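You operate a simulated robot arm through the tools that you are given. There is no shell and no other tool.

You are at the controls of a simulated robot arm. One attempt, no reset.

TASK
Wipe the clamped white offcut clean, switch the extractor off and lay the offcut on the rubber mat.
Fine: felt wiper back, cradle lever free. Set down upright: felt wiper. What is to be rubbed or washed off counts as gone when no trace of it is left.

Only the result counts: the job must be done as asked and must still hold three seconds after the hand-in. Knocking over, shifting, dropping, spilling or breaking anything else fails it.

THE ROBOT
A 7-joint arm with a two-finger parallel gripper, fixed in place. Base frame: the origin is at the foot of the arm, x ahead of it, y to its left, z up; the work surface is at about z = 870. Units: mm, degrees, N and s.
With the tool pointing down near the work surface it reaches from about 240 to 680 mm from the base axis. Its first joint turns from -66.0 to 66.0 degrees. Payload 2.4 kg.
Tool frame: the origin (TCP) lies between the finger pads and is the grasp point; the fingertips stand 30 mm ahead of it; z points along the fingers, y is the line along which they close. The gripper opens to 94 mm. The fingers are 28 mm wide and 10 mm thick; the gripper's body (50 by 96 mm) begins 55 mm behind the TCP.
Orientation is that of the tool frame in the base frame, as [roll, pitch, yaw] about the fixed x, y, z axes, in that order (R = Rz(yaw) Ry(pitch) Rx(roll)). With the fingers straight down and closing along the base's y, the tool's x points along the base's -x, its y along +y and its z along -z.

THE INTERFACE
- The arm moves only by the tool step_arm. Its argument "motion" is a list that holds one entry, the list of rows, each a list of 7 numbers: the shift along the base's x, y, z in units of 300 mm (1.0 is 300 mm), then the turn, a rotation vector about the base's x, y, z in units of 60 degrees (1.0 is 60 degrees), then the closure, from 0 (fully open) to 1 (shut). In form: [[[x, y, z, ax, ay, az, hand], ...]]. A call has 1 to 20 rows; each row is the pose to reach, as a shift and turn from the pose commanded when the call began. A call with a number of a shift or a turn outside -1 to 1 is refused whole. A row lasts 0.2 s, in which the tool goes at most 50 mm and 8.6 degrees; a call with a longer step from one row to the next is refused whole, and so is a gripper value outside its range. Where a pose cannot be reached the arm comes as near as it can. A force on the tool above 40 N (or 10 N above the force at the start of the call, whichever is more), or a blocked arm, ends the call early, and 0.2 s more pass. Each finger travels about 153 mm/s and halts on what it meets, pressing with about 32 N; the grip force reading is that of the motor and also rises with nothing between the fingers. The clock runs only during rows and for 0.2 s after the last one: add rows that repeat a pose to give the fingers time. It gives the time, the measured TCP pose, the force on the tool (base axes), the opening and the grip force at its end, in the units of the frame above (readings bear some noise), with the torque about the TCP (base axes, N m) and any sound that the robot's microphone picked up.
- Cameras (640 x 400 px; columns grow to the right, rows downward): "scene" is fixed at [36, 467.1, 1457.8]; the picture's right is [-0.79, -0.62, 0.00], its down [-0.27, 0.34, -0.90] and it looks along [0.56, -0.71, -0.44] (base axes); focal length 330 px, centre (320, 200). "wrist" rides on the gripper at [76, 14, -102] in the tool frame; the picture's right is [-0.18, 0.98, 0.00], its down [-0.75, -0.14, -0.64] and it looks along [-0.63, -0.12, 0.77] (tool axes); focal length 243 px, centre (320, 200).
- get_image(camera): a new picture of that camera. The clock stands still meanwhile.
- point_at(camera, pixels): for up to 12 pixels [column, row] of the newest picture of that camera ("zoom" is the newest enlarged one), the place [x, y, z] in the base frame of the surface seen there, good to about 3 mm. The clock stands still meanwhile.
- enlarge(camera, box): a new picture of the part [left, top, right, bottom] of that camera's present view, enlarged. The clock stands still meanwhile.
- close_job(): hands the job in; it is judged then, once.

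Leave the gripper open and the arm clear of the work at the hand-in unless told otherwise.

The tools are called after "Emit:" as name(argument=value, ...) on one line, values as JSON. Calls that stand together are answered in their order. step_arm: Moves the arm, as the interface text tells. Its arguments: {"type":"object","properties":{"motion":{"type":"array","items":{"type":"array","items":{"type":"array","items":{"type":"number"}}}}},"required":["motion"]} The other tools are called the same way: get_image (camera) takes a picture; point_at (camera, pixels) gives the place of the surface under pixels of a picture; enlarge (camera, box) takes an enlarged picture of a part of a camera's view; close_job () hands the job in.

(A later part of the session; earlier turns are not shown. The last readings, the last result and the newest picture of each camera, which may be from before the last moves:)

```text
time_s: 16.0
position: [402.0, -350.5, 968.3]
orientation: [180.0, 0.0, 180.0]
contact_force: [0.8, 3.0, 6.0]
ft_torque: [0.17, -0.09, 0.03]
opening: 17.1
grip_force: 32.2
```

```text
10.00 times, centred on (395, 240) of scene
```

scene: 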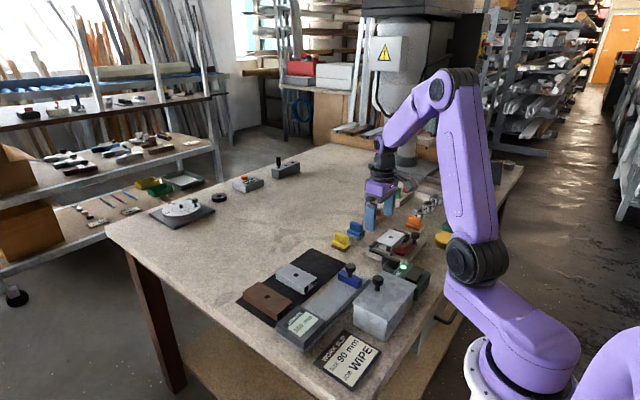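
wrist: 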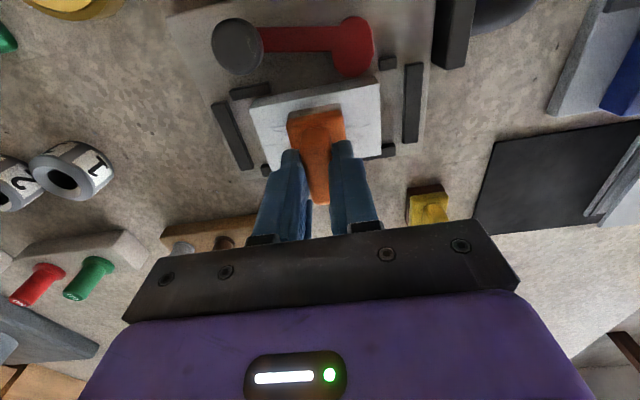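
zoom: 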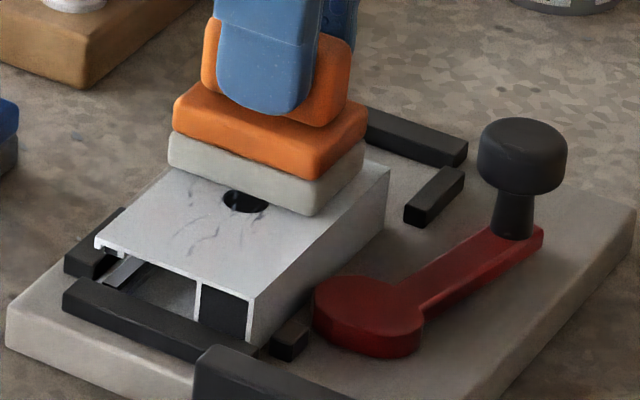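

The offcut slid about 10 mm towards +y against its end stop under friction. Lift a little to see the face.

Emit:
step_arm(motion=[[[0, 0, 0.05, 0, 0, 0, 1], [0, -0.1, 0.15, 0, 0, 0, 1], [0, -0.25, 0.2, 0, 0, 0, 1], [0, -0.25, 0.2, 0, 0, 0, 1]]])

Emit:
enlarge(camera="scene", box=[365, 220, 425, 260])

Emit:
point_at(camera="zoom", pixels=[[235, 115], [385, 165], [250, 295], [100, 235], [242, 200], [320, 250], [165, 320], [290, 335], [340, 320]])

Emit:
enlarge(camera="wrist", box=[200, 0, 480, 180])

```text
time_s: 17.0
position: [400.2, -428.7, 1027.9]
orientation: [180.0, 0.0, -179.9]
contact_force: [-0.4, 0.2, -0.2]
ft_torque: [-0.01, 0.03, 0.0]
opening: 17.0
grip_force: 31.9
```

```text
10.00 times, centred on (395, 240) of scene
```

zoom: 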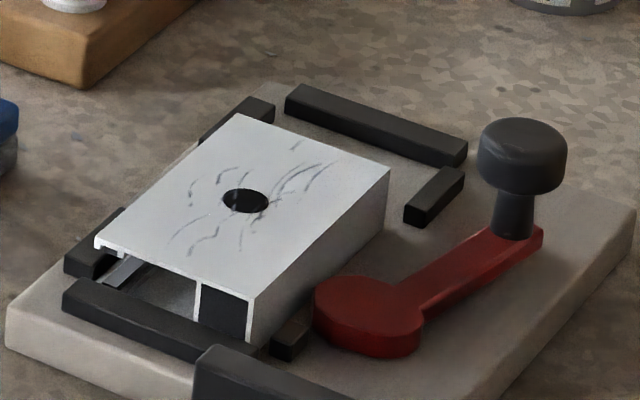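

```text
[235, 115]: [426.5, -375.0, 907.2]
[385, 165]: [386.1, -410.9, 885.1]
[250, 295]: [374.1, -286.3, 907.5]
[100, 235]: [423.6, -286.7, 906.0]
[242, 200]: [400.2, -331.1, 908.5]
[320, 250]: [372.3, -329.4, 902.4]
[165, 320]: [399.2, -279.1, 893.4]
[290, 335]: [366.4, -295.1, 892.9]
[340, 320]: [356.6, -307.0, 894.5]
```

```text
2.22 times, centred on (340, 90) of wrist
```

zoom: 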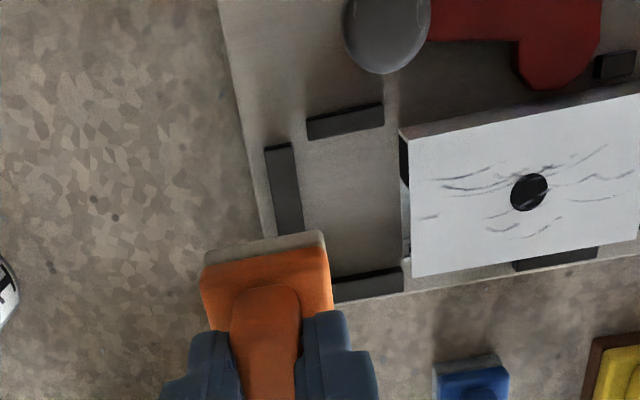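

The offcut now sits against the +y stop, centre (400,-331); marks remain because it travelled with the pad. Next I rub along x (it is held between the cam and the +x stops), pad centred at y = −331.

Emit:
step_arm(motion=[[[0, 0.16, 0, 0, 0, 0, 1], [0, 0.3137, -0.1, 0, 0, 0, 1], [0, 0.3137, -0.18, 0, 0, 0, 1], [0, 0.3137, -0.197, 0, 0, 0, 1], [0, 0.3137, -0.2033, 0, 0, 0, 1], [0.025, 0.3137, -0.2033, 0, 0, 0, 1], [0.05, 0.3137, -0.2033, 0, 0, 0, 1], [0.025, 0.3137, -0.2033, 0, 0, 0, 1], [0, 0.3137, -0.2033, 0, 0, 0, 1], [-0.025, 0.3137, -0.2033, 0, 0, 0, 1], [-0.05, 0.3137, -0.2033, 0, 0, 0, 1], [-0.025, 0.3137, -0.2033, 0, 0, 0, 1], [0, 0.3137, -0.2033, 0, 0, 0, 1], [0.025, 0.3137, -0.2033, 0, 0, 0, 1], [0.05, 0.3137, -0.2033, 0, 0, 0, 1], [0.025, 0.3137, -0.2033, 0, 0, 0, 1], [0, 0.3137, -0.2033, 0, 0, 0, 1], [-0.025, 0.3137, -0.2033, 0, 0, 0, 1], [-0.05, 0.3137, -0.2033, 0, 0, 0, 1], [0, 0.3137, -0.2033, 0, 0, 0, 1]]])

Emit:
enlarge(camera="scene", box=[365, 220, 425, 260])

```text
refused: row 2 steps farther than a row can; nothing moved
```

```text
10.00 times, centred on (395, 240) of scene
```

zoom: 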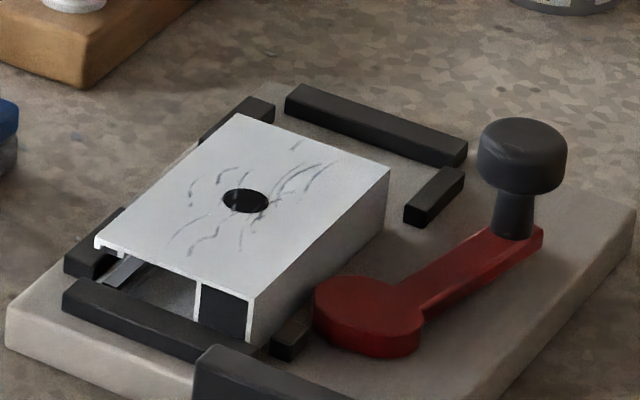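

Row 2 was slightly too long a step; I'll resend with shorter steps.

Emit:
step_arm(motion=[[[0, 0.15, 0, 0, 0, 0, 1], [0, 0.28, -0.06, 0, 0, 0, 1], [0, 0.3137, -0.18, 0, 0, 0, 1], [0, 0.3137, -0.197, 0, 0, 0, 1], [0, 0.3137, -0.2033, 0, 0, 0, 1], [0.025, 0.3137, -0.2033, 0, 0, 0, 1], [0.05, 0.3137, -0.2033, 0, 0, 0, 1], [0.025, 0.3137, -0.2033, 0, 0, 0, 1], [0, 0.3137, -0.2033, 0, 0, 0, 1], [-0.025, 0.3137, -0.2033, 0, 0, 0, 1], [-0.05, 0.3137, -0.2033, 0, 0, 0, 1], [-0.025, 0.3137, -0.2033, 0, 0, 0, 1], [0, 0.3137, -0.2033, 0, 0, 0, 1], [0.025, 0.3137, -0.2033, 0, 0, 0, 1], [0.05, 0.3137, -0.2033, 0, 0, 0, 1], [0.025, 0.3137, -0.2033, 0, 0, 0, 1], [0, 0.3137, -0.2033, 0, 0, 0, 1], [-0.025, 0.3137, -0.2033, 0, 0, 0, 1], [-0.05, 0.3137, -0.2033, 0, 0, 0, 1], [0, 0.3137, -0.2033, 0, 0, 0, 1]]])

Emit:
enlarge(camera="scene", box=[365, 220, 425, 260])

```text
time_s: 21.2
position: [399.9, -332.3, 968.3]
orientation: [-179.9, 0.0, 179.9]
contact_force: [-0.5, -1.2, -0.9]
ft_torque: [-0.02, 0.0, -0.02]
opening: 17.1
grip_force: 32.4
```

```text
10.00 times, centred on (395, 240) of scene
```

zoom: 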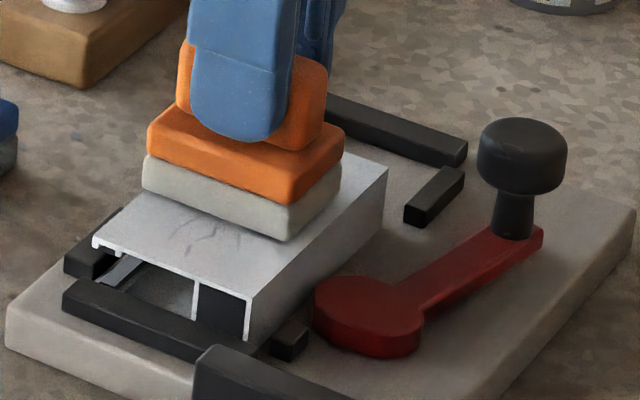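

Force is about zero — the pad only just touches (the wiper slid up a little in the fingers). Lower in 1 mm steps and read the force.

Emit:
step_arm(motion=[[[0, 0, -0.0033, 0, 0, 0, 1], [0, 0, -0.006, 0, 0, 0, 1], [0, 0, -0.006, 0, 0, 0, 1]]])

```text
time_s: 22.0
position: [400.7, -331.7, 965.3]
orientation: [-179.9, 0.0, 180.0]
contact_force: [-2.2, 0.7, 19.3]
ft_torque: [0.08, 0.36, 0.02]
opening: 17.2
grip_force: 32.1
```

19 N now. Stroke along x at this height.

Emit:
step_arm(motion=[[[0.025, 0, 0, 0, 0, 0, 1], [0.05, 0, 0, 0, 0, 0, 1], [0.025, 0, 0, 0, 0, 0, 1], [0, 0, 0, 0, 0, 0, 1], [-0.025, 0, 0, 0, 0, 0, 1], [-0.05, 0, 0, 0, 0, 0, 1], [-0.025, 0, 0, 0, 0, 0, 1], [0, 0, 0, 0, 0, 0, 1], [0.025, 0, 0, 0, 0, 0, 1], [0.05, 0, 0, 0, 0, 0, 1], [0.025, 0, 0, 0, 0, 0, 1], [0, 0, 0, 0, 0, 0, 1]]])

Emit:
step_arm(motion=[[[0, 0, 0.06, 0, 0, 0, 1], [0, -0.12, 0.13, 0, 0, 0, 1], [0, -0.27, 0.13, 0, 0, 0, 1], [0, -0.27, 0.13, 0, 0, 0, 1]]])

Emit:
enlarge(camera="scene", box=[365, 220, 425, 260])

Emit:
enlarge(camera="wrist", box=[300, 0, 500, 160])

```text
time_s: 24.6
position: [400.9, -330.8, 965.5]
orientation: [-180.0, 0.0, 180.0]
contact_force: [-0.2, 0.5, -0.3]
ft_torque: [-0.01, 0.0, 0.04]
opening: 17.0
grip_force: 32.0
```

```text
time_s: 25.6
position: [398.6, -410.8, 1005.2]
orientation: [180.0, 0.1, 180.0]
contact_force: [0.2, 0.1, -1.0]
ft_torque: [0.02, 0.03, 0.03]
opening: 17.0
grip_force: 32.3
```

```text
10.00 times, centred on (395, 240) of scene
```

zoom: 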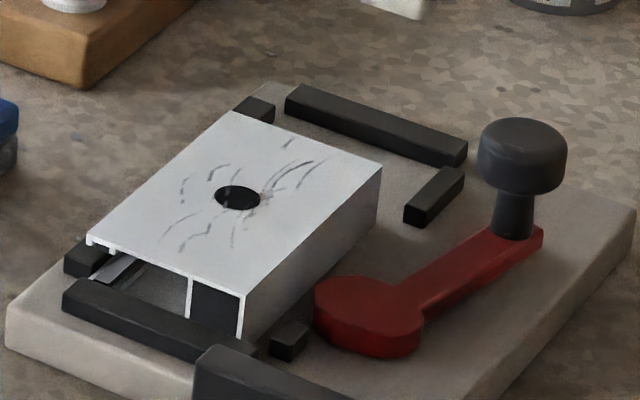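

```text
2.50 times, centred on (400, 80) of wrist
```

zoom: 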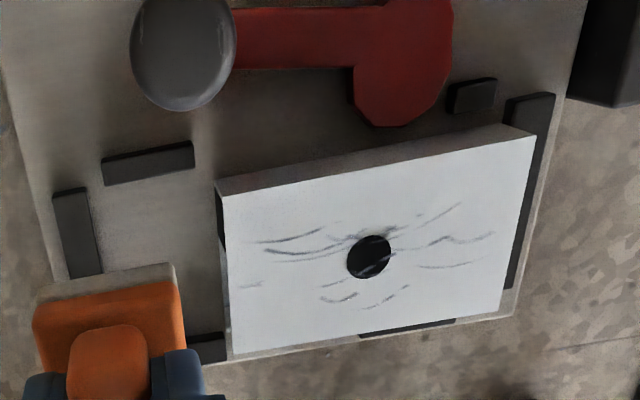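

All marks are still there and the force had faded during the strokes, so that rub was inconclusive. Get the offcut's present position before a properly pressed test stroke.

Emit:
point_at(camera="zoom", pixels=[[232, 202], [240, 348], [525, 142], [500, 300], [370, 257], [400, 100], [170, 170], [410, 330], [515, 200], [300, 180]])

Emit:
enlarge(camera="scene", box=[372, 228, 408, 252])

```text
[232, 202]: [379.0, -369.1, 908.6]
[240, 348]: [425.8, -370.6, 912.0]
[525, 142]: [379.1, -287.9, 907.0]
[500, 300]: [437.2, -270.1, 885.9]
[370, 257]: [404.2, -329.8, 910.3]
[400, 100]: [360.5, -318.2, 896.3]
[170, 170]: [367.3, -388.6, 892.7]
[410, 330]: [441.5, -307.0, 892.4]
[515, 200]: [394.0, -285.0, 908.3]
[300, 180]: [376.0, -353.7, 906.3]
```

```text
16.00 times, centred on (390, 240) of scene
```

zoom: 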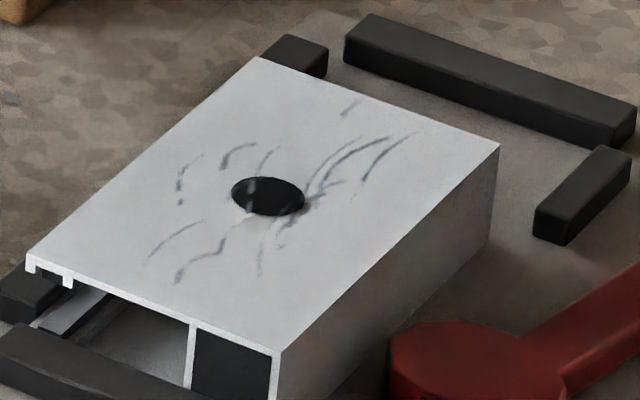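

Offcut now spans x 376–430, y −375…−286. Descend at (403,-352) with firmer pressure, then stroke towards the +y stop.

Emit:
step_arm(motion=[[[0.0087, 0.1, 0, 0, 0, 0, 1], [0.0087, 0.2, -0.05, 0, 0, 0, 1], [0.0087, 0.2, -0.115, 0, 0, 0, 1], [0.0087, 0.2, -0.13, 0, 0, 0, 1], [0.0087, 0.2, -0.136, 0, 0, 0, 1], [0.0087, 0.2, -0.136, 0, 0, 0, 1]]])

```text
time_s: 27.0
position: [403.0, -351.6, 964.2]
orientation: [-180.0, 0.0, -180.0]
contact_force: [-6.2, 5.5, 20.9]
ft_torque: [0.43, 0.5, 0.02]
opening: 17.1
grip_force: 32.2
```

Emit:
step_arm(motion=[[[0, 0.04, 0, 0, 0, 0, 1], [0, 0.08, 0, 0, 0, 0, 1]]])

Emit:
step_arm(motion=[[[0, 0.04, -0.002, 0, 0, 0, 1], [0, 0.08, -0.002, 0, 0, 0, 1]]])

Emit:
enlarge(camera="scene", box=[365, 220, 425, 260])

```text
time_s: 27.6
position: [404.8, -327.7, 963.7]
orientation: [-179.8, 0.1, -179.9]
contact_force: [0.0, -4.2, 23.8]
ft_torque: [-0.14, 0.18, 0.11]
opening: 16.9
grip_force: 32.3
```

```text
time_s: 28.2
position: [402.9, -305.4, 963.4]
orientation: [-179.9, 0.0, -179.9]
contact_force: [0.3, -8.7, 19.8]
ft_torque: [-0.43, 0.07, 0.06]
opening: 17.2
grip_force: 31.4
```

```text
10.00 times, centred on (395, 240) of scene
```

zoom: 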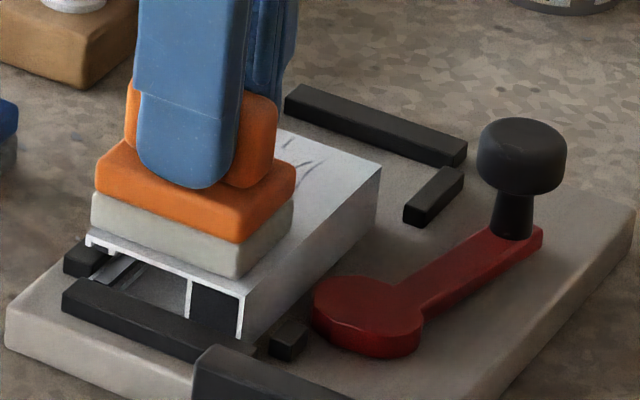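

A clean 20 N stroke over the whole face with the offcut held at its stop. Lift and look.

Emit:
step_arm(motion=[[[0, 0, 0.06, 0, 0, 0, 1], [0, -0.1, 0.13, 0, 0, 0, 1], [0, -0.25, 0.14, 0, 0, 0, 1], [0, -0.36, 0.14, 0, 0, 0, 1], [0, -0.36, 0.14, 0, 0, 0, 1]]])

Emit:
enlarge(camera="scene", box=[372, 228, 408, 252])

Emit:
enlarge(camera="wrist", box=[300, 0, 500, 160])

```text
time_s: 29.4
position: [402.9, -412.2, 1003.5]
orientation: [-180.0, 0.0, 180.0]
contact_force: [0.3, -0.6, -1.0]
ft_torque: [-0.03, 0.01, 0.01]
opening: 17.1
grip_force: 31.7
```

```text
16.00 times, centred on (390, 240) of scene
```

zoom: 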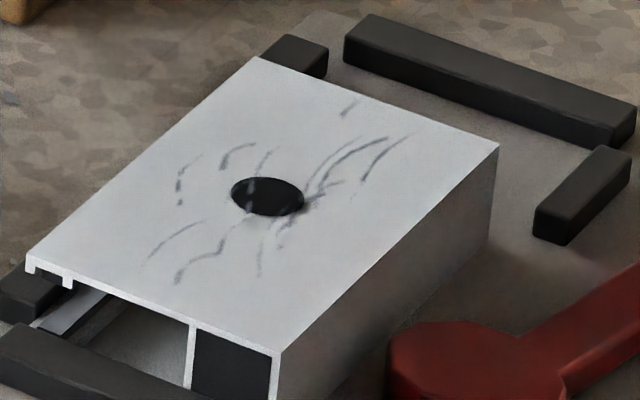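

```text
2.50 times, centred on (400, 80) of wrist
```

zoom: 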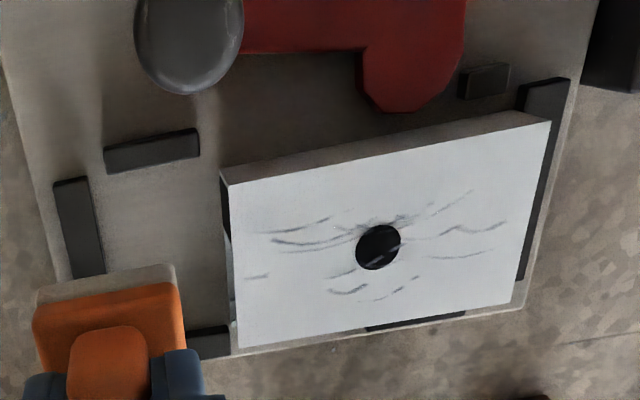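

The streaks look slightly fainter than before. Continue with pressed back-and-forth strokes along x (cam and stops hold it within 3 mm), at y = −352 then −330.

Emit:
step_arm(motion=[[[0, 0.1, 0, 0, 0, 0, 1], [0, 0.2, -0.05, 0, 0, 0, 1], [0, 0.2, -0.12, 0, 0, 0, 1], [0, 0.2, -0.1413, 0, 0, 0, 1], [0.045, 0.2, -0.1413, 0, 0, 0, 1], [0, 0.2, -0.1413, 0, 0, 0, 1], [-0.045, 0.2, -0.1413, 0, 0, 0, 1], [0, 0.2, -0.1413, 0, 0, 0, 1], [0.045, 0.2, -0.1413, 0, 0, 0, 1], [0, 0.2, -0.1413, 0, 0, 0, 1], [-0.045, 0.2, -0.1413, 0, 0, 0, 1], [0, 0.2, -0.1413, 0, 0, 0, 1], [0, 0.2733, -0.1413, 0, 0, 0, 1], [0.045, 0.2733, -0.1413, 0, 0, 0, 1], [0, 0.2733, -0.1413, 0, 0, 0, 1], [-0.045, 0.2733, -0.1413, 0, 0, 0, 1], [0, 0.2733, -0.1413, 0, 0, 0, 1], [0.045, 0.2733, -0.1413, 0, 0, 0, 1], [0, 0.2733, -0.1413, 0, 0, 0, 1], [0, 0.2733, -0.1413, 0, 0, 0, 1]]])

Emit:
enlarge(camera="scene", box=[365, 220, 425, 260])

```text
time_s: 33.6
position: [405.4, -330.5, 962.7]
orientation: [-179.9, 0.3, -179.9]
contact_force: [9.7, 2.0, 23.8]
ft_torque: [0.15, -0.38, -0.03]
opening: 16.8
grip_force: 32.0
```

```text
10.00 times, centred on (395, 240) of scene
```

zoom: 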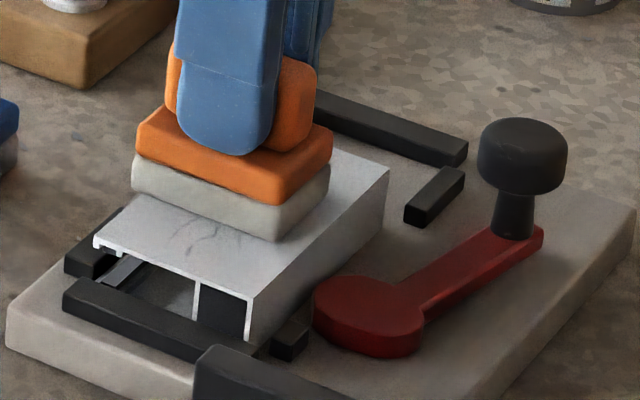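

Force is now steady at about 24 N. Continue at y = −330 and −308, then lift away and look.

Emit:
step_arm(motion=[[[0.045, 0, 0, 0, 0, 0, 1], [0, 0, 0, 0, 0, 0, 1], [-0.045, 0, 0, 0, 0, 0, 1], [0, 0, 0, 0, 0, 0, 1], [0, 0.0733, 0, 0, 0, 0, 1], [0.045, 0.0733, 0, 0, 0, 0, 1], [0, 0.0733, 0, 0, 0, 0, 1], [-0.045, 0.0733, 0, 0, 0, 0, 1], [0, 0.0733, 0, 0, 0, 0, 1], [0.045, 0.0733, 0, 0, 0, 0, 1], [0, 0.0733, 0, 0, 0, 0, 1], [-0.045, 0.0733, 0, 0, 0, 0, 1], [0, 0.0733, 0, 0, 0, 0, 1], [0, 0.0733, 0.07, 0, 0, 0, 1], [0, 0, 0.14, 0, 0, 0, 1], [0, -0.13, 0.14, 0, 0, 0, 1], [0, -0.27, 0.14, 0, 0, 0, 1], [0, -0.27, 0.14, 0, 0, 0, 1]]])

Emit:
enlarge(camera="scene", box=[372, 228, 408, 252])

Emit:
enlarge(camera="wrist", box=[300, 0, 500, 160])

```text
time_s: 34.0
position: [405.1, -330.4, 962.3]
orientation: [179.8, -0.4, -179.9]
contact_force: [-1.2, 1.5, 9.3]
ft_torque: [-0.01, -0.1, 0.01]
opening: 17.1
grip_force: 31.7
stopped in row 1: the force on the tool passed its limit at 48 N (the readings are from after the stop); the commanded pose is now the measured one
```

```text
16.00 times, centred on (390, 240) of scene
```

zoom: 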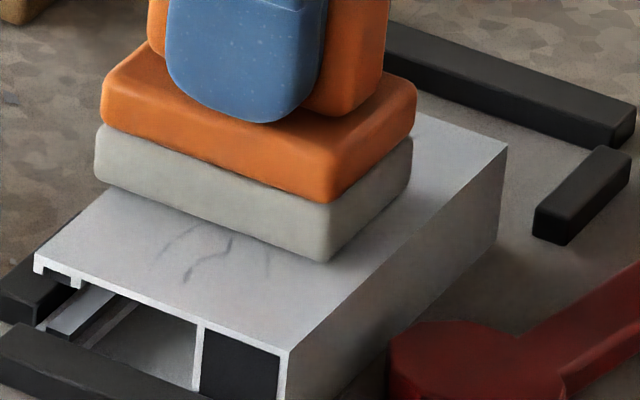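

```text
2.50 times, centred on (400, 80) of wrist
```

zoom: 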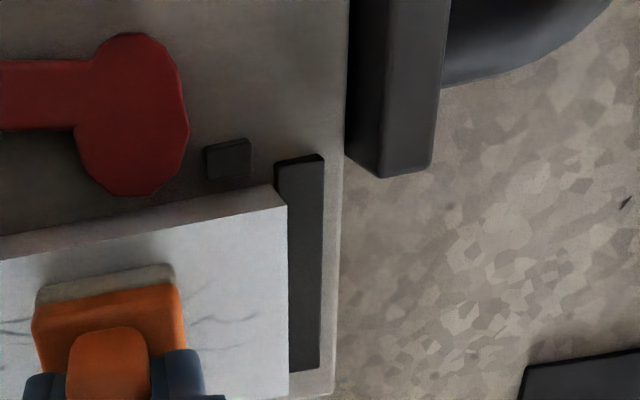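

The force limit tripped (48 N). Pose reset at (405,-330,962) with 9 N. Lift away and inspect first.

Emit:
step_arm(motion=[[[0, 0, 0.07, 0, 0, 0, 1], [0, -0.1, 0.14, 0, 0, 0, 1], [0, -0.25, 0.14, 0, 0, 0, 1], [0, -0.27, 0.14, 0, 0, 0, 1]]])

Emit:
enlarge(camera="scene", box=[372, 228, 408, 252])

Emit:
enlarge(camera="wrist", box=[300, 0, 500, 160])

```text
time_s: 35.0
position: [405.1, -410.9, 1003.0]
orientation: [179.7, -0.5, 179.9]
contact_force: [0.3, 1.1, -1.4]
ft_torque: [-0.03, 0.01, -0.04]
opening: 17.1
grip_force: 32.6
```

```text
16.00 times, centred on (390, 240) of scene
```

zoom: 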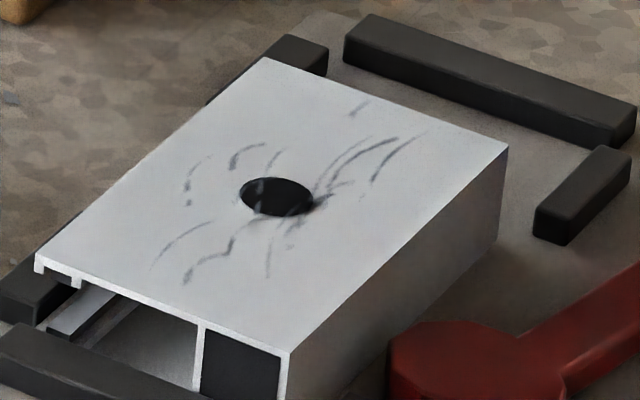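

```text
2.50 times, centred on (400, 80) of wrist
```

zoom: 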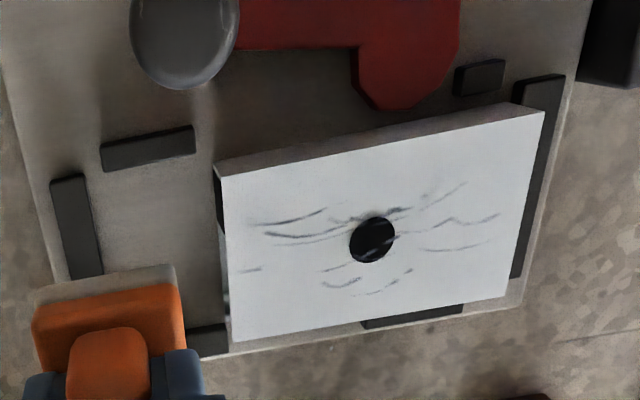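

The marks look unchanged after several firm strokes, so I must reconsider. I'll look at the yellow round object, the orange pad and other items closely.

Emit:
get_image(camera="wrist")

Emit:
enlarge(camera="scene", box=[420, 220, 460, 250])

Emit:
enlarge(camera="scene", box=[365, 220, 425, 260])

Emit:
enlarge(camera="scene", box=[325, 205, 375, 255])

Emit:
enlarge(camera="scene", box=[370, 190, 410, 230])

```text
taken
```

wrist: 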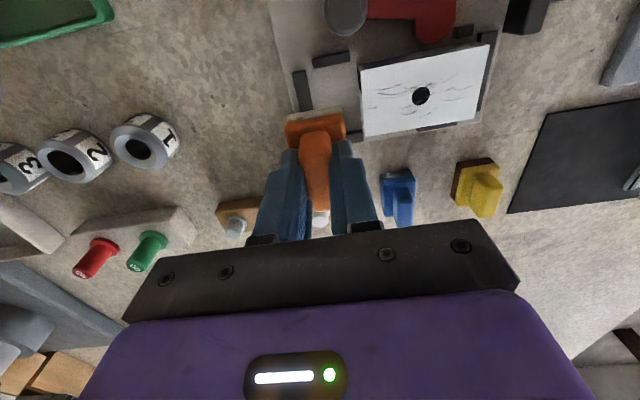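

```text
13.33 times, centred on (440, 235) of scene
```

zoom: 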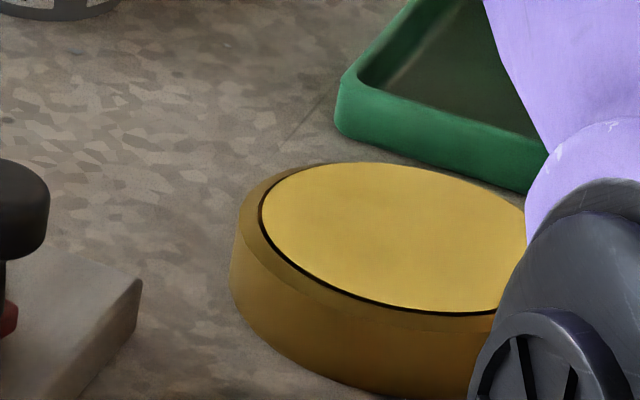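

```text
10.00 times, centred on (395, 240) of scene
```

zoom: 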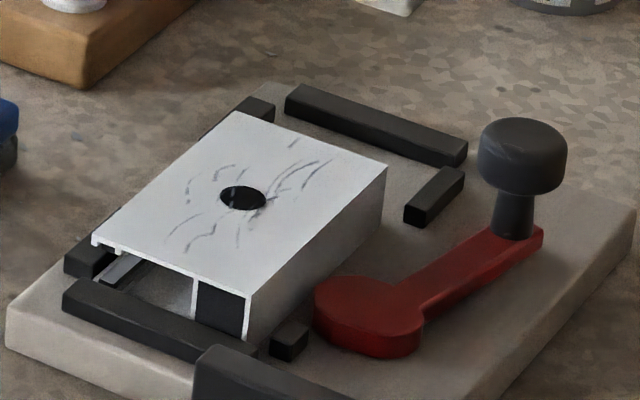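

```text
8.00 times, centred on (350, 230) of scene
```

zoom: 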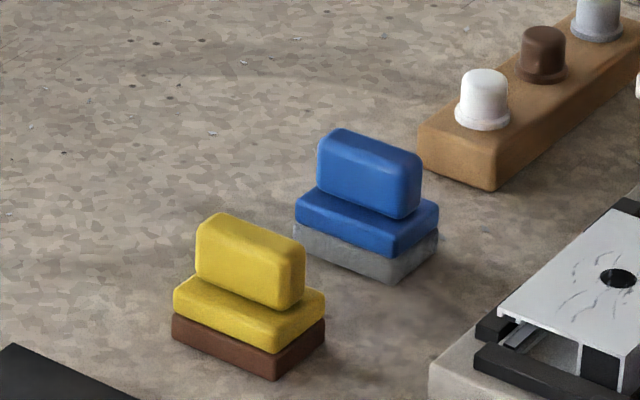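

```text
10.00 times, centred on (390, 210) of scene
```

zoom: 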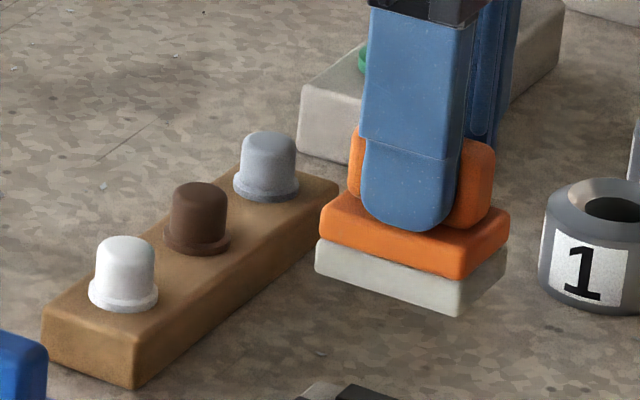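

The pads are pale (orange), grey (blue) and brown (yellow). Before switching, a decisive test: many firm strokes with the orange pad on the +y half only, then compare the two halves.

Emit:
step_arm(motion=[[[0, 0.15, 0, 0, 0, 0, 1], [0, 0.3, -0.03, 0, 0, 0, 1], [0, 0.33, -0.11, 0, 0, 0, 1], [0, 0.33, -0.13, 0, 0, 0, 1], [0, 0.33, -0.135, 0, 0, 0, 1]]])

```text
time_s: 36.2
position: [404.6, -312.2, 964.2]
orientation: [179.7, -0.5, 180.0]
contact_force: [-0.6, 1.4, 2.7]
ft_torque: [-0.01, -0.04, 0.01]
opening: 17.1
grip_force: 32.2
```

Emit:
step_arm(motion=[[[0.0, 0, -0.004, 0, 0, 0, 1], [0.025, 0, -0.004, 0, 0, 0, 1], [0.045, 0, -0.004, 0, 0, 0, 1], [0.02, 0, -0.004, 0, 0, 0, 1], [-0.01, 0, -0.004, 0, 0, 0, 1], [-0.04, 0, -0.004, 0, 0, 0, 1], [-0.01, 0, -0.004, 0, 0, 0, 1], [0.02, 0, -0.004, 0, 0, 0, 1], [0.045, 0, -0.004, 0, 0, 0, 1], [0.02, 0, -0.004, 0, 0, 0, 1], [-0.01, 0, -0.004, 0, 0, 0, 1], [-0.04, 0, -0.004, 0, 0, 0, 1], [-0.01, 0, -0.004, 0, 0, 0, 1], [0.02, 0, -0.004, 0, 0, 0, 1], [0.045, 0, -0.004, 0, 0, 0, 1], [0.02, 0, -0.004, 0, 0, 0, 1], [-0.01, 0, -0.004, 0, 0, 0, 1], [-0.04, 0, -0.004, 0, 0, 0, 1], [0, 0, -0.004, 0, 0, 0, 1]]])

Emit:
step_arm(motion=[[[0, 0, 0.07, 0, 0, 0, 1], [0, -0.1, 0.14, 0, 0, 0, 1], [0, -0.25, 0.14, 0, 0, 0, 1], [0, -0.37, 0.14, 0, 0, 0, 1]]])

Emit:
enlarge(camera="scene", box=[372, 228, 408, 252])

Emit:
enlarge(camera="wrist", box=[340, 20, 500, 148])

```text
time_s: 40.2
position: [404.7, -314.8, 962.9]
orientation: [179.6, -0.7, 179.9]
contact_force: [-2.4, -1.3, 6.9]
ft_torque: [-0.1, 0.03, -0.07]
opening: 16.8
grip_force: 31.8
```

```text
time_s: 41.2
position: [405.8, -425.0, 1002.4]
orientation: [179.7, -0.5, 179.9]
contact_force: [0.6, 0.0, -0.3]
ft_torque: [0.0, 0.0, 0.03]
opening: 17.0
grip_force: 32.1
```

```text
16.00 times, centred on (390, 240) of scene
```

zoom: 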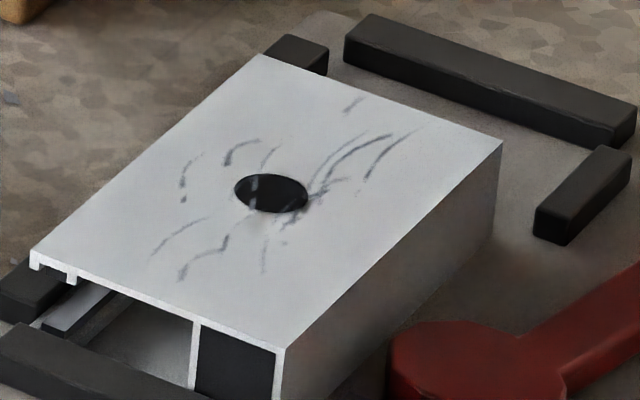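

```text
3.12 times, centred on (420, 84) of wrist
```

zoom: 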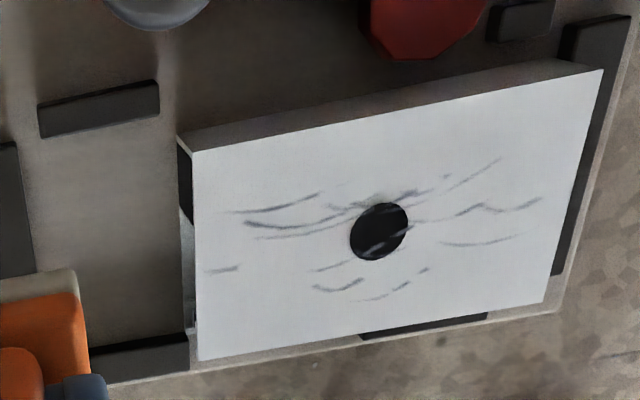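

The orange pad has no effect at all, so it is not the felt one. Put it back on its original spot (TCP 384,-493): carry over, lower to about 8 mm above, and check.

Emit:
step_arm(motion=[[[-0.03, -0.1, 0, -0.005, -0.0083, 0, 1], [-0.07, -0.232, 0, -0.005, -0.0083, 0, 1], [-0.07, -0.232, -0.12, -0.005, -0.0083, 0, 1], [-0.07, -0.232, -0.22, -0.005, -0.0083, 0, 1], [-0.07, -0.232, -0.235, -0.005, -0.0083, 0, 1], [-0.07, -0.232, -0.235, -0.005, -0.0083, 0, 1]]])

Emit:
enlarge(camera="scene", box=[394, 190, 444, 240])

Emit:
get_image(camera="wrist")

```text
time_s: 42.6
position: [385.0, -494.8, 933.1]
orientation: [-180.0, 0.0, 180.0]
contact_force: [0.4, -0.3, -0.2]
ft_torque: [-0.01, 0.02, 0.02]
opening: 17.0
grip_force: 32.4
```

```text
8.00 times, centred on (419, 215) of scene
```

zoom: 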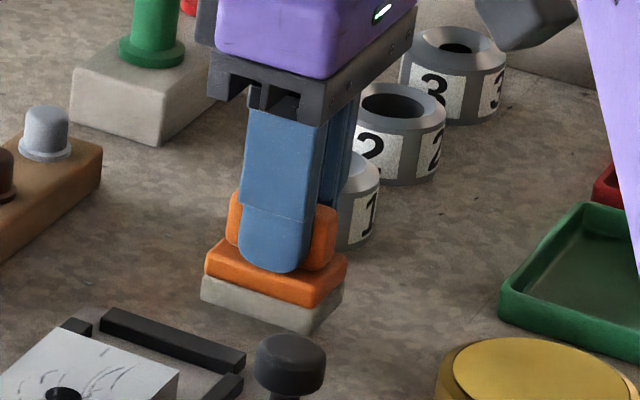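

```text
taken
```

wrist: 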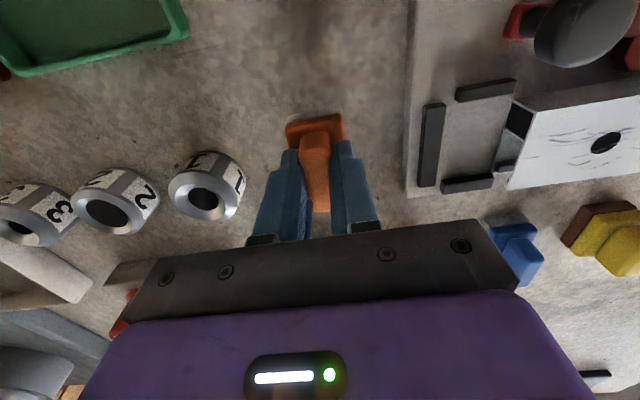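

Alignment matches the original within ~2 mm. Lower the last few mm.

Emit:
step_arm(motion=[[[0, 0, -0.012, 0, 0, 0, 1], [0, 0, -0.022, 0, 0, 0, 1], [0, 0, -0.027, 0, 0, 0, 1], [0, 0, -0.027, 0, 0, 0, 1]]])

Emit:
enlarge(camera="scene", box=[394, 190, 444, 240])

```text
time_s: 43.6
position: [384.2, -494.4, 924.6]
orientation: [179.9, 0.0, 180.0]
contact_force: [0.6, 0.1, -0.3]
ft_torque: [-0.02, 0.02, 0.01]
opening: 17.0
grip_force: 32.1
```

```text
8.00 times, centred on (419, 215) of scene
```

zoom: 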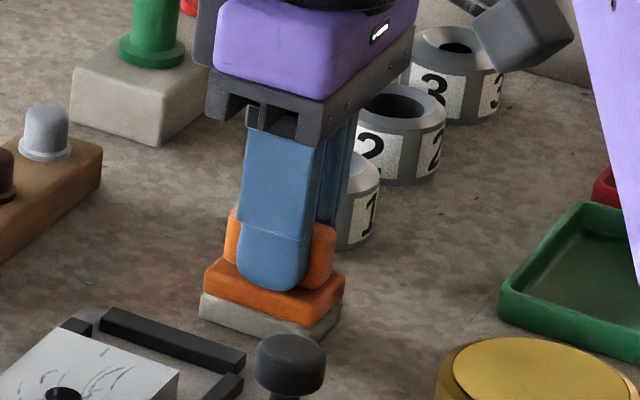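

Still no contact; it sits about 2 mm off to picture-left. Correct by (−1.5,−1.2) mm and lower until touch.

Emit:
step_arm(motion=[[[-0.005, -0.004, 0, 0, 0, 0, 1], [-0.005, -0.004, -0.004, 0, 0, 0, 1], [-0.005, -0.004, -0.008, 0, 0, 0, 1], [-0.005, -0.004, -0.008, 0, 0, 0, 1]]])

```text
time_s: 44.6
position: [382.4, -495.5, 925.1]
orientation: [-179.8, 0.1, 179.9]
contact_force: [-0.6, 0.0, 14.3]
ft_torque: [0.1, 0.33, 0.01]
opening: 17.0
grip_force: 32.0
```

Contact at 14 N: it stands on the bench. Open the fingers to about 42 mm and rise.

Emit:
step_arm(motion=[[[0, 0, 0.004, 0, 0, 0, 0.8], [0, 0, 0.004, 0, 0, 0, 0.6], [0, 0, 0.004, 0, 0, 0, 0.55], [0, 0, 0.1, 0, 0, 0, 0.55], [0, 0, 0.24, 0, 0, 0, 0.55], [0, 0, 0.3, 0, 0, 0, 0.55]]])

Emit:
enlarge(camera="scene", box=[394, 190, 444, 240])

Emit:
get_image(camera="wrist")

```text
time_s: 46.0
position: [383.0, -495.2, 1014.3]
orientation: [-180.0, 0.0, 179.9]
contact_force: [0.5, -0.2, -0.1]
ft_torque: [-0.01, -0.02, 0.05]
opening: 42.4
grip_force: 0.0
```

```text
8.00 times, centred on (419, 215) of scene
```

zoom: 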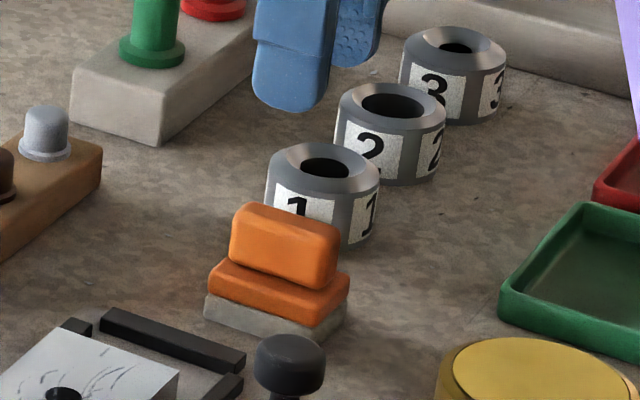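

```text
taken
```

wrist: 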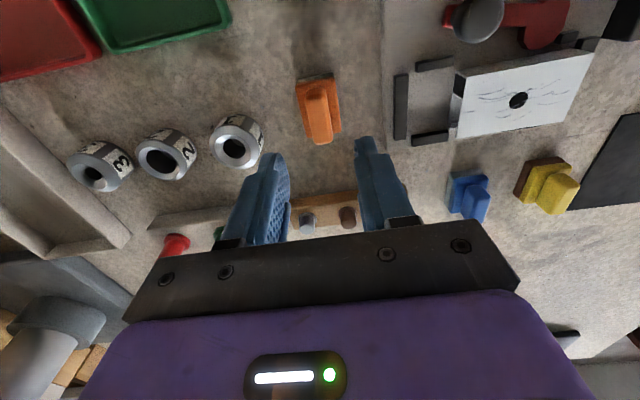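

The orange wiper stands in its old place. Now examine blue and yellow pads once more from here.

Emit:
enlarge(camera="wrist", box=[440, 150, 590, 230])

Emit:
enlarge(camera="scene", box=[328, 218, 372, 252])

Emit:
enlarge(camera="wrist", box=[290, 60, 350, 150])

```text
4.27 times, centred on (515, 190) of wrist
```

zoom: 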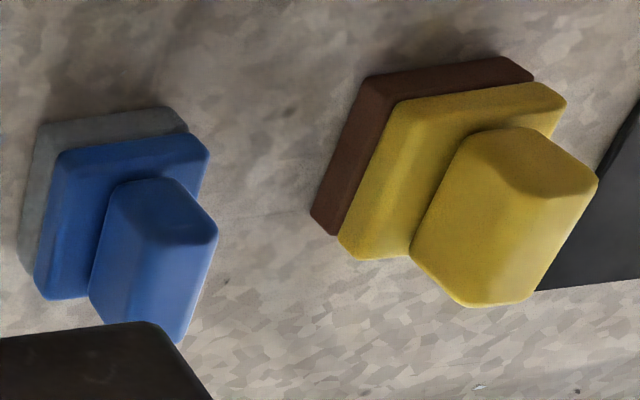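

```text
11.76 times, centred on (350, 235) of scene
```

zoom: 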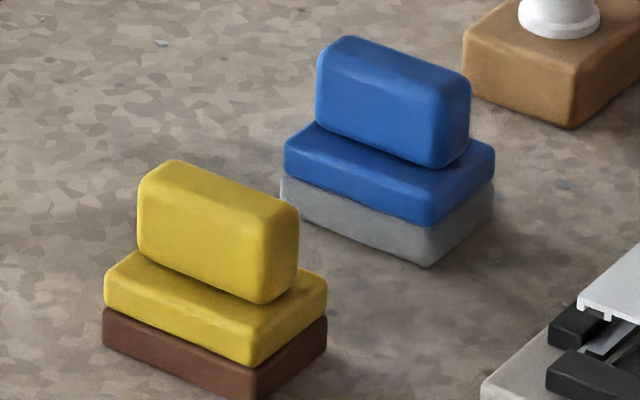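

```text
4.44 times, centred on (320, 105) of wrist
```

zoom: 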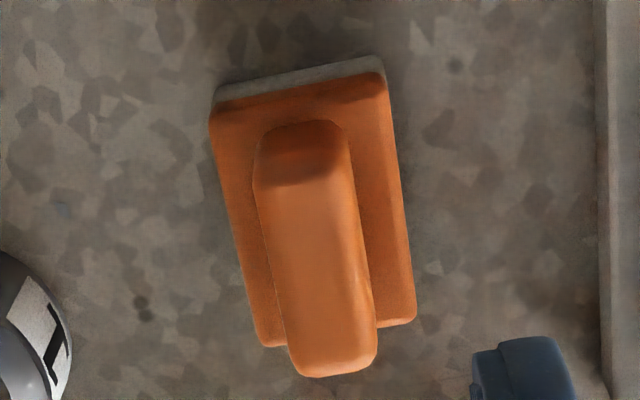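

Blue's grey pad is the next candidate for felt. Measure the blue wiper and the nearby peg rack for finger clearance.

Emit:
enlarge(camera="scene", box=[340, 195, 400, 245])

Emit:
point_at(camera="zoom", pixels=[[115, 200], [185, 235], [150, 250], [195, 265], [90, 260], [160, 320], [260, 165], [290, 140], [230, 230], [355, 195], [210, 170], [290, 235]])

Emit:
point_at(camera="wrist", pixels=[[462, 190], [480, 200], [455, 178], [486, 180], [450, 205], [347, 218], [308, 222]])

```text
8.00 times, centred on (370, 220) of scene
```

zoom: 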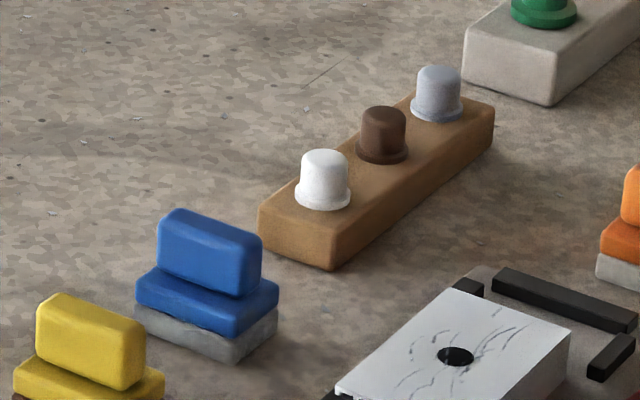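

```text
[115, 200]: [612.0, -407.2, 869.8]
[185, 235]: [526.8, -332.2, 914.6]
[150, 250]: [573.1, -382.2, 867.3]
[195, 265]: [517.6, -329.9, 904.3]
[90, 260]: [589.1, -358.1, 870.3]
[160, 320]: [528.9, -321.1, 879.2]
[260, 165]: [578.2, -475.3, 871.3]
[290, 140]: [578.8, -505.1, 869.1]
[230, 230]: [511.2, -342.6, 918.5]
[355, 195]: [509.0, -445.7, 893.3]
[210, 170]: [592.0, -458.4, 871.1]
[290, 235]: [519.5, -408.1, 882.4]
```

```text
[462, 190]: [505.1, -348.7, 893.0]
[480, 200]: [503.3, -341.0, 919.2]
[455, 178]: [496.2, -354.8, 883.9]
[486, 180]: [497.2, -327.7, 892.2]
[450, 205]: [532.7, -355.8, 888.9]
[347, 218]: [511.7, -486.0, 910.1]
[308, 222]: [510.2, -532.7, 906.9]
```

Blue's handle is centred near (514,-339), rack begins at y < −400: clear. Move above it.

Emit:
step_arm(motion=[[[0.088, 0.103, 0, 0, 0, 0, 0.55], [0.176, 0.206, 0, 0, 0, 0, 0.55], [0.264, 0.309, 0, 0, 0, 0, 0.55], [0.352, 0.413, 0, 0, 0, 0, 0.55], [0.44, 0.517, 0, 0, 0, 0, 0.55], [0.44, 0.517, -0.12, 0, 0, 0, 0.55], [0.44, 0.517, -0.12, 0, 0, 0, 0.55]]])

Emit:
enlarge(camera="wrist", box=[260, 70, 380, 180])

Emit:
point_at(camera="zoom", pixels=[[280, 130], [310, 180], [330, 300], [300, 240], [340, 240], [230, 100], [370, 90], [380, 230], [250, 80]])

Emit:
enlarge(camera="scene", box=[325, 195, 385, 255])

```text
time_s: 47.6
position: [517.6, -335.4, 978.0]
orientation: [180.0, 0.0, 179.9]
contact_force: [-0.2, 1.2, -0.2]
ft_torque: [-0.02, -0.01, 0.0]
opening: 42.4
grip_force: 0.2
```

```text
3.64 times, centred on (320, 125) of wrist
```

zoom: 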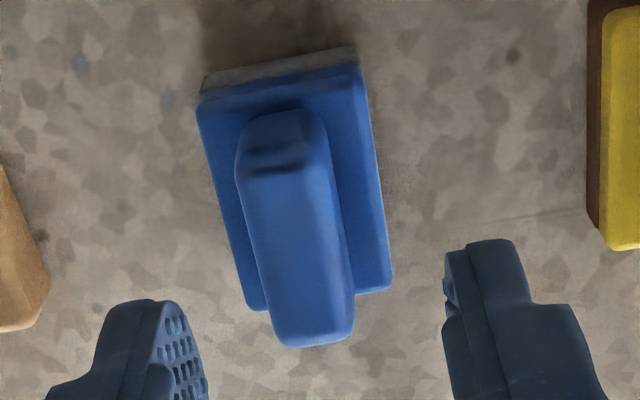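

```text
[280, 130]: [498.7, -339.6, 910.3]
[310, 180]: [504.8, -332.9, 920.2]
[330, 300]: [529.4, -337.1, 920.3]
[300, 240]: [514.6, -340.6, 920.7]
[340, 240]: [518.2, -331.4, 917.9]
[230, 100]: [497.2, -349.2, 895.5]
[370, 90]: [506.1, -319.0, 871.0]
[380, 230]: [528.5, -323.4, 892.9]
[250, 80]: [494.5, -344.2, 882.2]
```

```text
6.67 times, centred on (355, 225) of scene
```

zoom: 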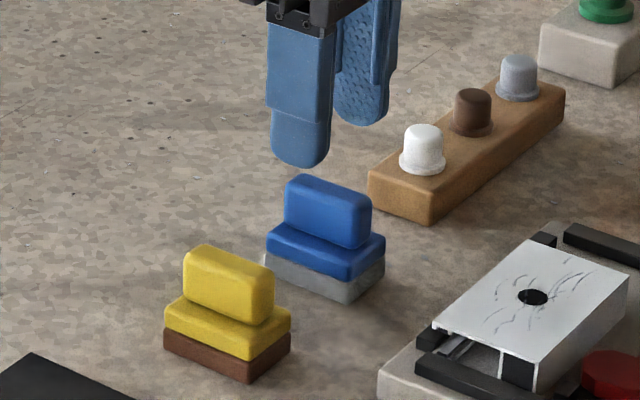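

Blue sits ~2.5 mm toward −y and ~2 mm toward −x of the tool. Correct, descend 46 mm and close.

Emit:
step_arm(motion=[[[-0.007, -0.0083, -0.07, 0, 0, 0, 0.55], [-0.007, -0.0083, -0.13, 0, 0, 0, 0.55], [-0.007, -0.0083, -0.1527, 0, 0, 0, 0.55], [-0.007, -0.0083, -0.1527, 0, 0, 0, 0.55], [-0.007, -0.0083, -0.1527, 0, 0, 0, 1], [-0.007, -0.0083, -0.1527, 0, 0, 0, 1], [-0.007, -0.0083, -0.1527, 0, 0, 0, 1]]])

Emit:
enlarge(camera="scene", box=[325, 195, 385, 255])

```text
time_s: 49.2
position: [512.3, -340.8, 930.6]
orientation: [180.0, 0.0, 179.9]
contact_force: [-0.2, -0.2, 1.3]
ft_torque: [-0.02, -0.01, -0.01]
opening: 17.0
grip_force: 31.6
```

```text
6.67 times, centred on (355, 225) of scene
```

zoom: 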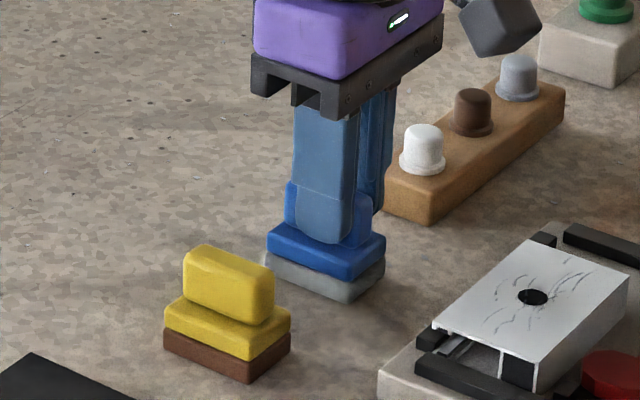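

Blue is gripped and unmoved. Carry it over to above the offcut at (404,-350) and lower to just above contact.

Emit:
step_arm(motion=[[[0, 0, 0.12, 0, 0, 0, 1], [0, 0, 0.25, 0, 0, 0, 1], [-0.09, -0.007, 0.27, 0, 0, 0, 1], [-0.18, -0.014, 0.27, 0, 0, 0, 1], [-0.27, -0.021, 0.27, 0, 0, 0, 1], [-0.3617, -0.028, 0.27, 0, 0, 0, 1], [-0.3617, -0.028, 0.18, 0, 0, 0, 1], [-0.3617, -0.028, 0.14, 0, 0, 0, 1], [-0.3617, -0.028, 0.13, 0, 0, 0, 1], [-0.3617, -0.028, 0.124, 0, 0, 0, 1], [-0.3617, -0.028, 0.124, 0, 0, 0, 1]]])

Emit:
enlarge(camera="scene", box=[365, 220, 425, 260])

```text
time_s: 51.6
position: [403.0, -352.6, 969.0]
orientation: [180.0, 0.0, 179.9]
contact_force: [-0.6, -0.8, 0.0]
ft_torque: [-0.01, -0.02, 0.01]
opening: 16.9
grip_force: 32.1
```

```text
10.00 times, centred on (395, 240) of scene
```

zoom: 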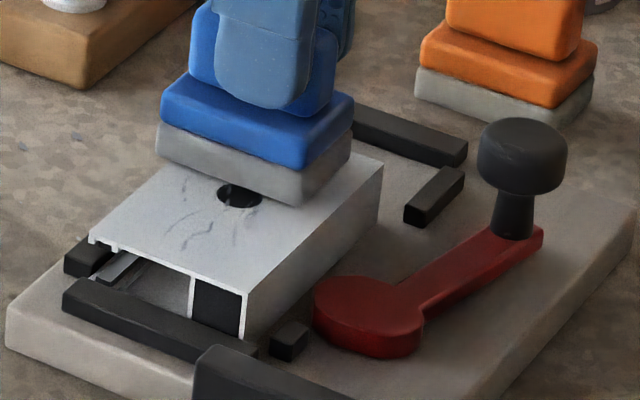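

Nearly touching. Lower ~1.5 mm, read force.

Emit:
step_arm(motion=[[[0, 0, -0.004, 0, 0, 0, 1], [0, 0, -0.006, 0, 0, 0, 1]]])

Emit:
step_arm(motion=[[[0, 0.04, 0, 0, 0, 0, 1], [0, 0.08, 0, 0, 0, 0, 1], [0, 0.12, 0, 0, 0, 0, 1], [0, 0.155, 0, 0, 0, 0, 1]]])

Emit:
enlarge(camera="scene", box=[372, 228, 408, 252])

```text
time_s: 52.2
position: [403.7, -351.0, 967.0]
orientation: [-179.9, 0.1, 179.9]
contact_force: [-8.0, 2.3, 24.9]
ft_torque: [0.25, 0.54, 0.09]
opening: 16.8
grip_force: 32.3
```

```text
time_s: 53.2
position: [404.2, -303.5, 965.0]
orientation: [179.9, 0.0, 179.9]
contact_force: [1.4, -4.0, 8.6]
ft_torque: [-0.15, -0.16, -0.03]
opening: 17.1
grip_force: 31.9
```

```text
16.00 times, centred on (390, 240) of scene
```

zoom: 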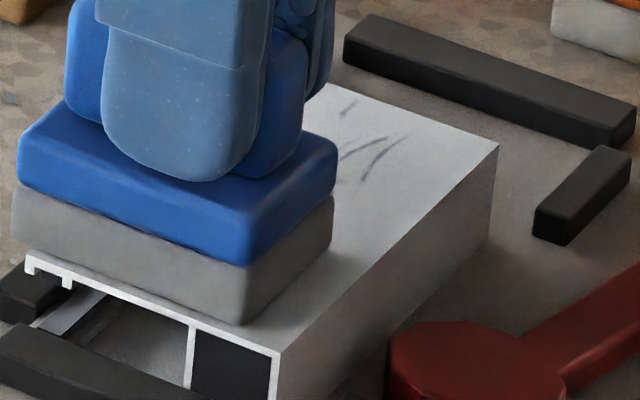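

Emit:
step_arm(motion=[[[0, 0, 0.07, 0, 0, 0, 1], [0, -0.1, 0.14, 0, 0, 0, 1], [0, -0.25, 0.14, 0, 0, 0, 1], [0, -0.37, 0.14, 0, 0, 0, 1], [0, -0.37, 0.14, 0, 0, 0, 1]]])

Emit:
enlarge(camera="scene", box=[372, 228, 408, 252])

Emit:
enlarge(camera="wrist", box=[340, 20, 500, 148])

```text
time_s: 54.4
position: [403.4, -415.5, 1008.6]
orientation: [180.0, 0.1, -180.0]
contact_force: [-0.6, -0.5, 0.0]
ft_torque: [-0.04, 0.02, 0.04]
opening: 17.1
grip_force: 32.1
```

```text
16.00 times, centred on (390, 240) of scene
```

zoom: 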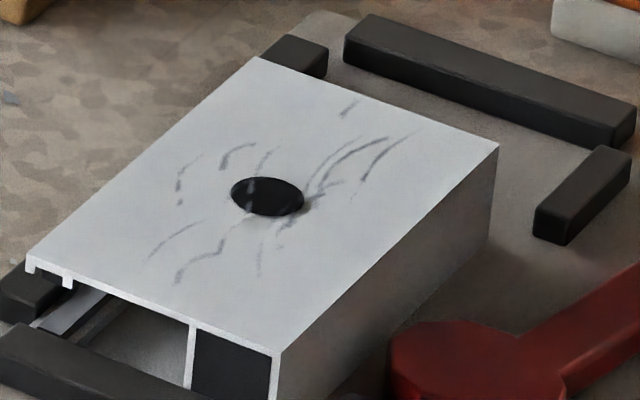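

```text
3.12 times, centred on (420, 84) of wrist
```

zoom: 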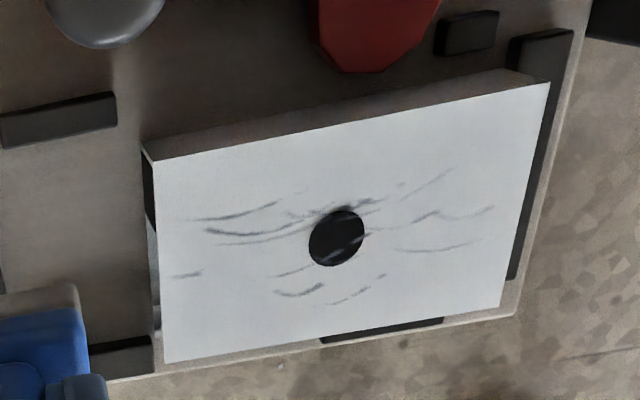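

Possibly slightly fainter; do several more firm strokes with blue on the −y half (x-direction at y = −345) to see clearly.

Emit:
step_arm(motion=[[[0, 0.12, 0, 0, 0, 0, 1], [0, 0.2317, -0.05, 0, 0, 0, 1], [0, 0.2317, -0.12, 0, 0, 0, 1], [0, 0.2317, -0.14, 0, 0, 0, 1], [0, 0.2317, -0.1467, 0, 0, 0, 1], [0.025, 0.2317, -0.1467, 0, 0, 0, 1], [0.04, 0.2317, -0.1467, 0, 0, 0, 1], [0.01, 0.2317, -0.1467, 0, 0, 0, 1], [-0.02, 0.2317, -0.1467, 0, 0, 0, 1], [-0.04, 0.2317, -0.1467, 0, 0, 0, 1], [-0.01, 0.2317, -0.1467, 0, 0, 0, 1], [0.02, 0.2317, -0.1467, 0, 0, 0, 1], [0.04, 0.2317, -0.1467, 0, 0, 0, 1]]])

```text
time_s: 57.2
position: [415.6, -346.2, 963.3]
orientation: [-179.9, 0.0, 179.9]
contact_force: [-10.3, -1.5, 25.6]
ft_torque: [0.01, 0.57, 0.1]
opening: 17.4
grip_force: 31.9
```

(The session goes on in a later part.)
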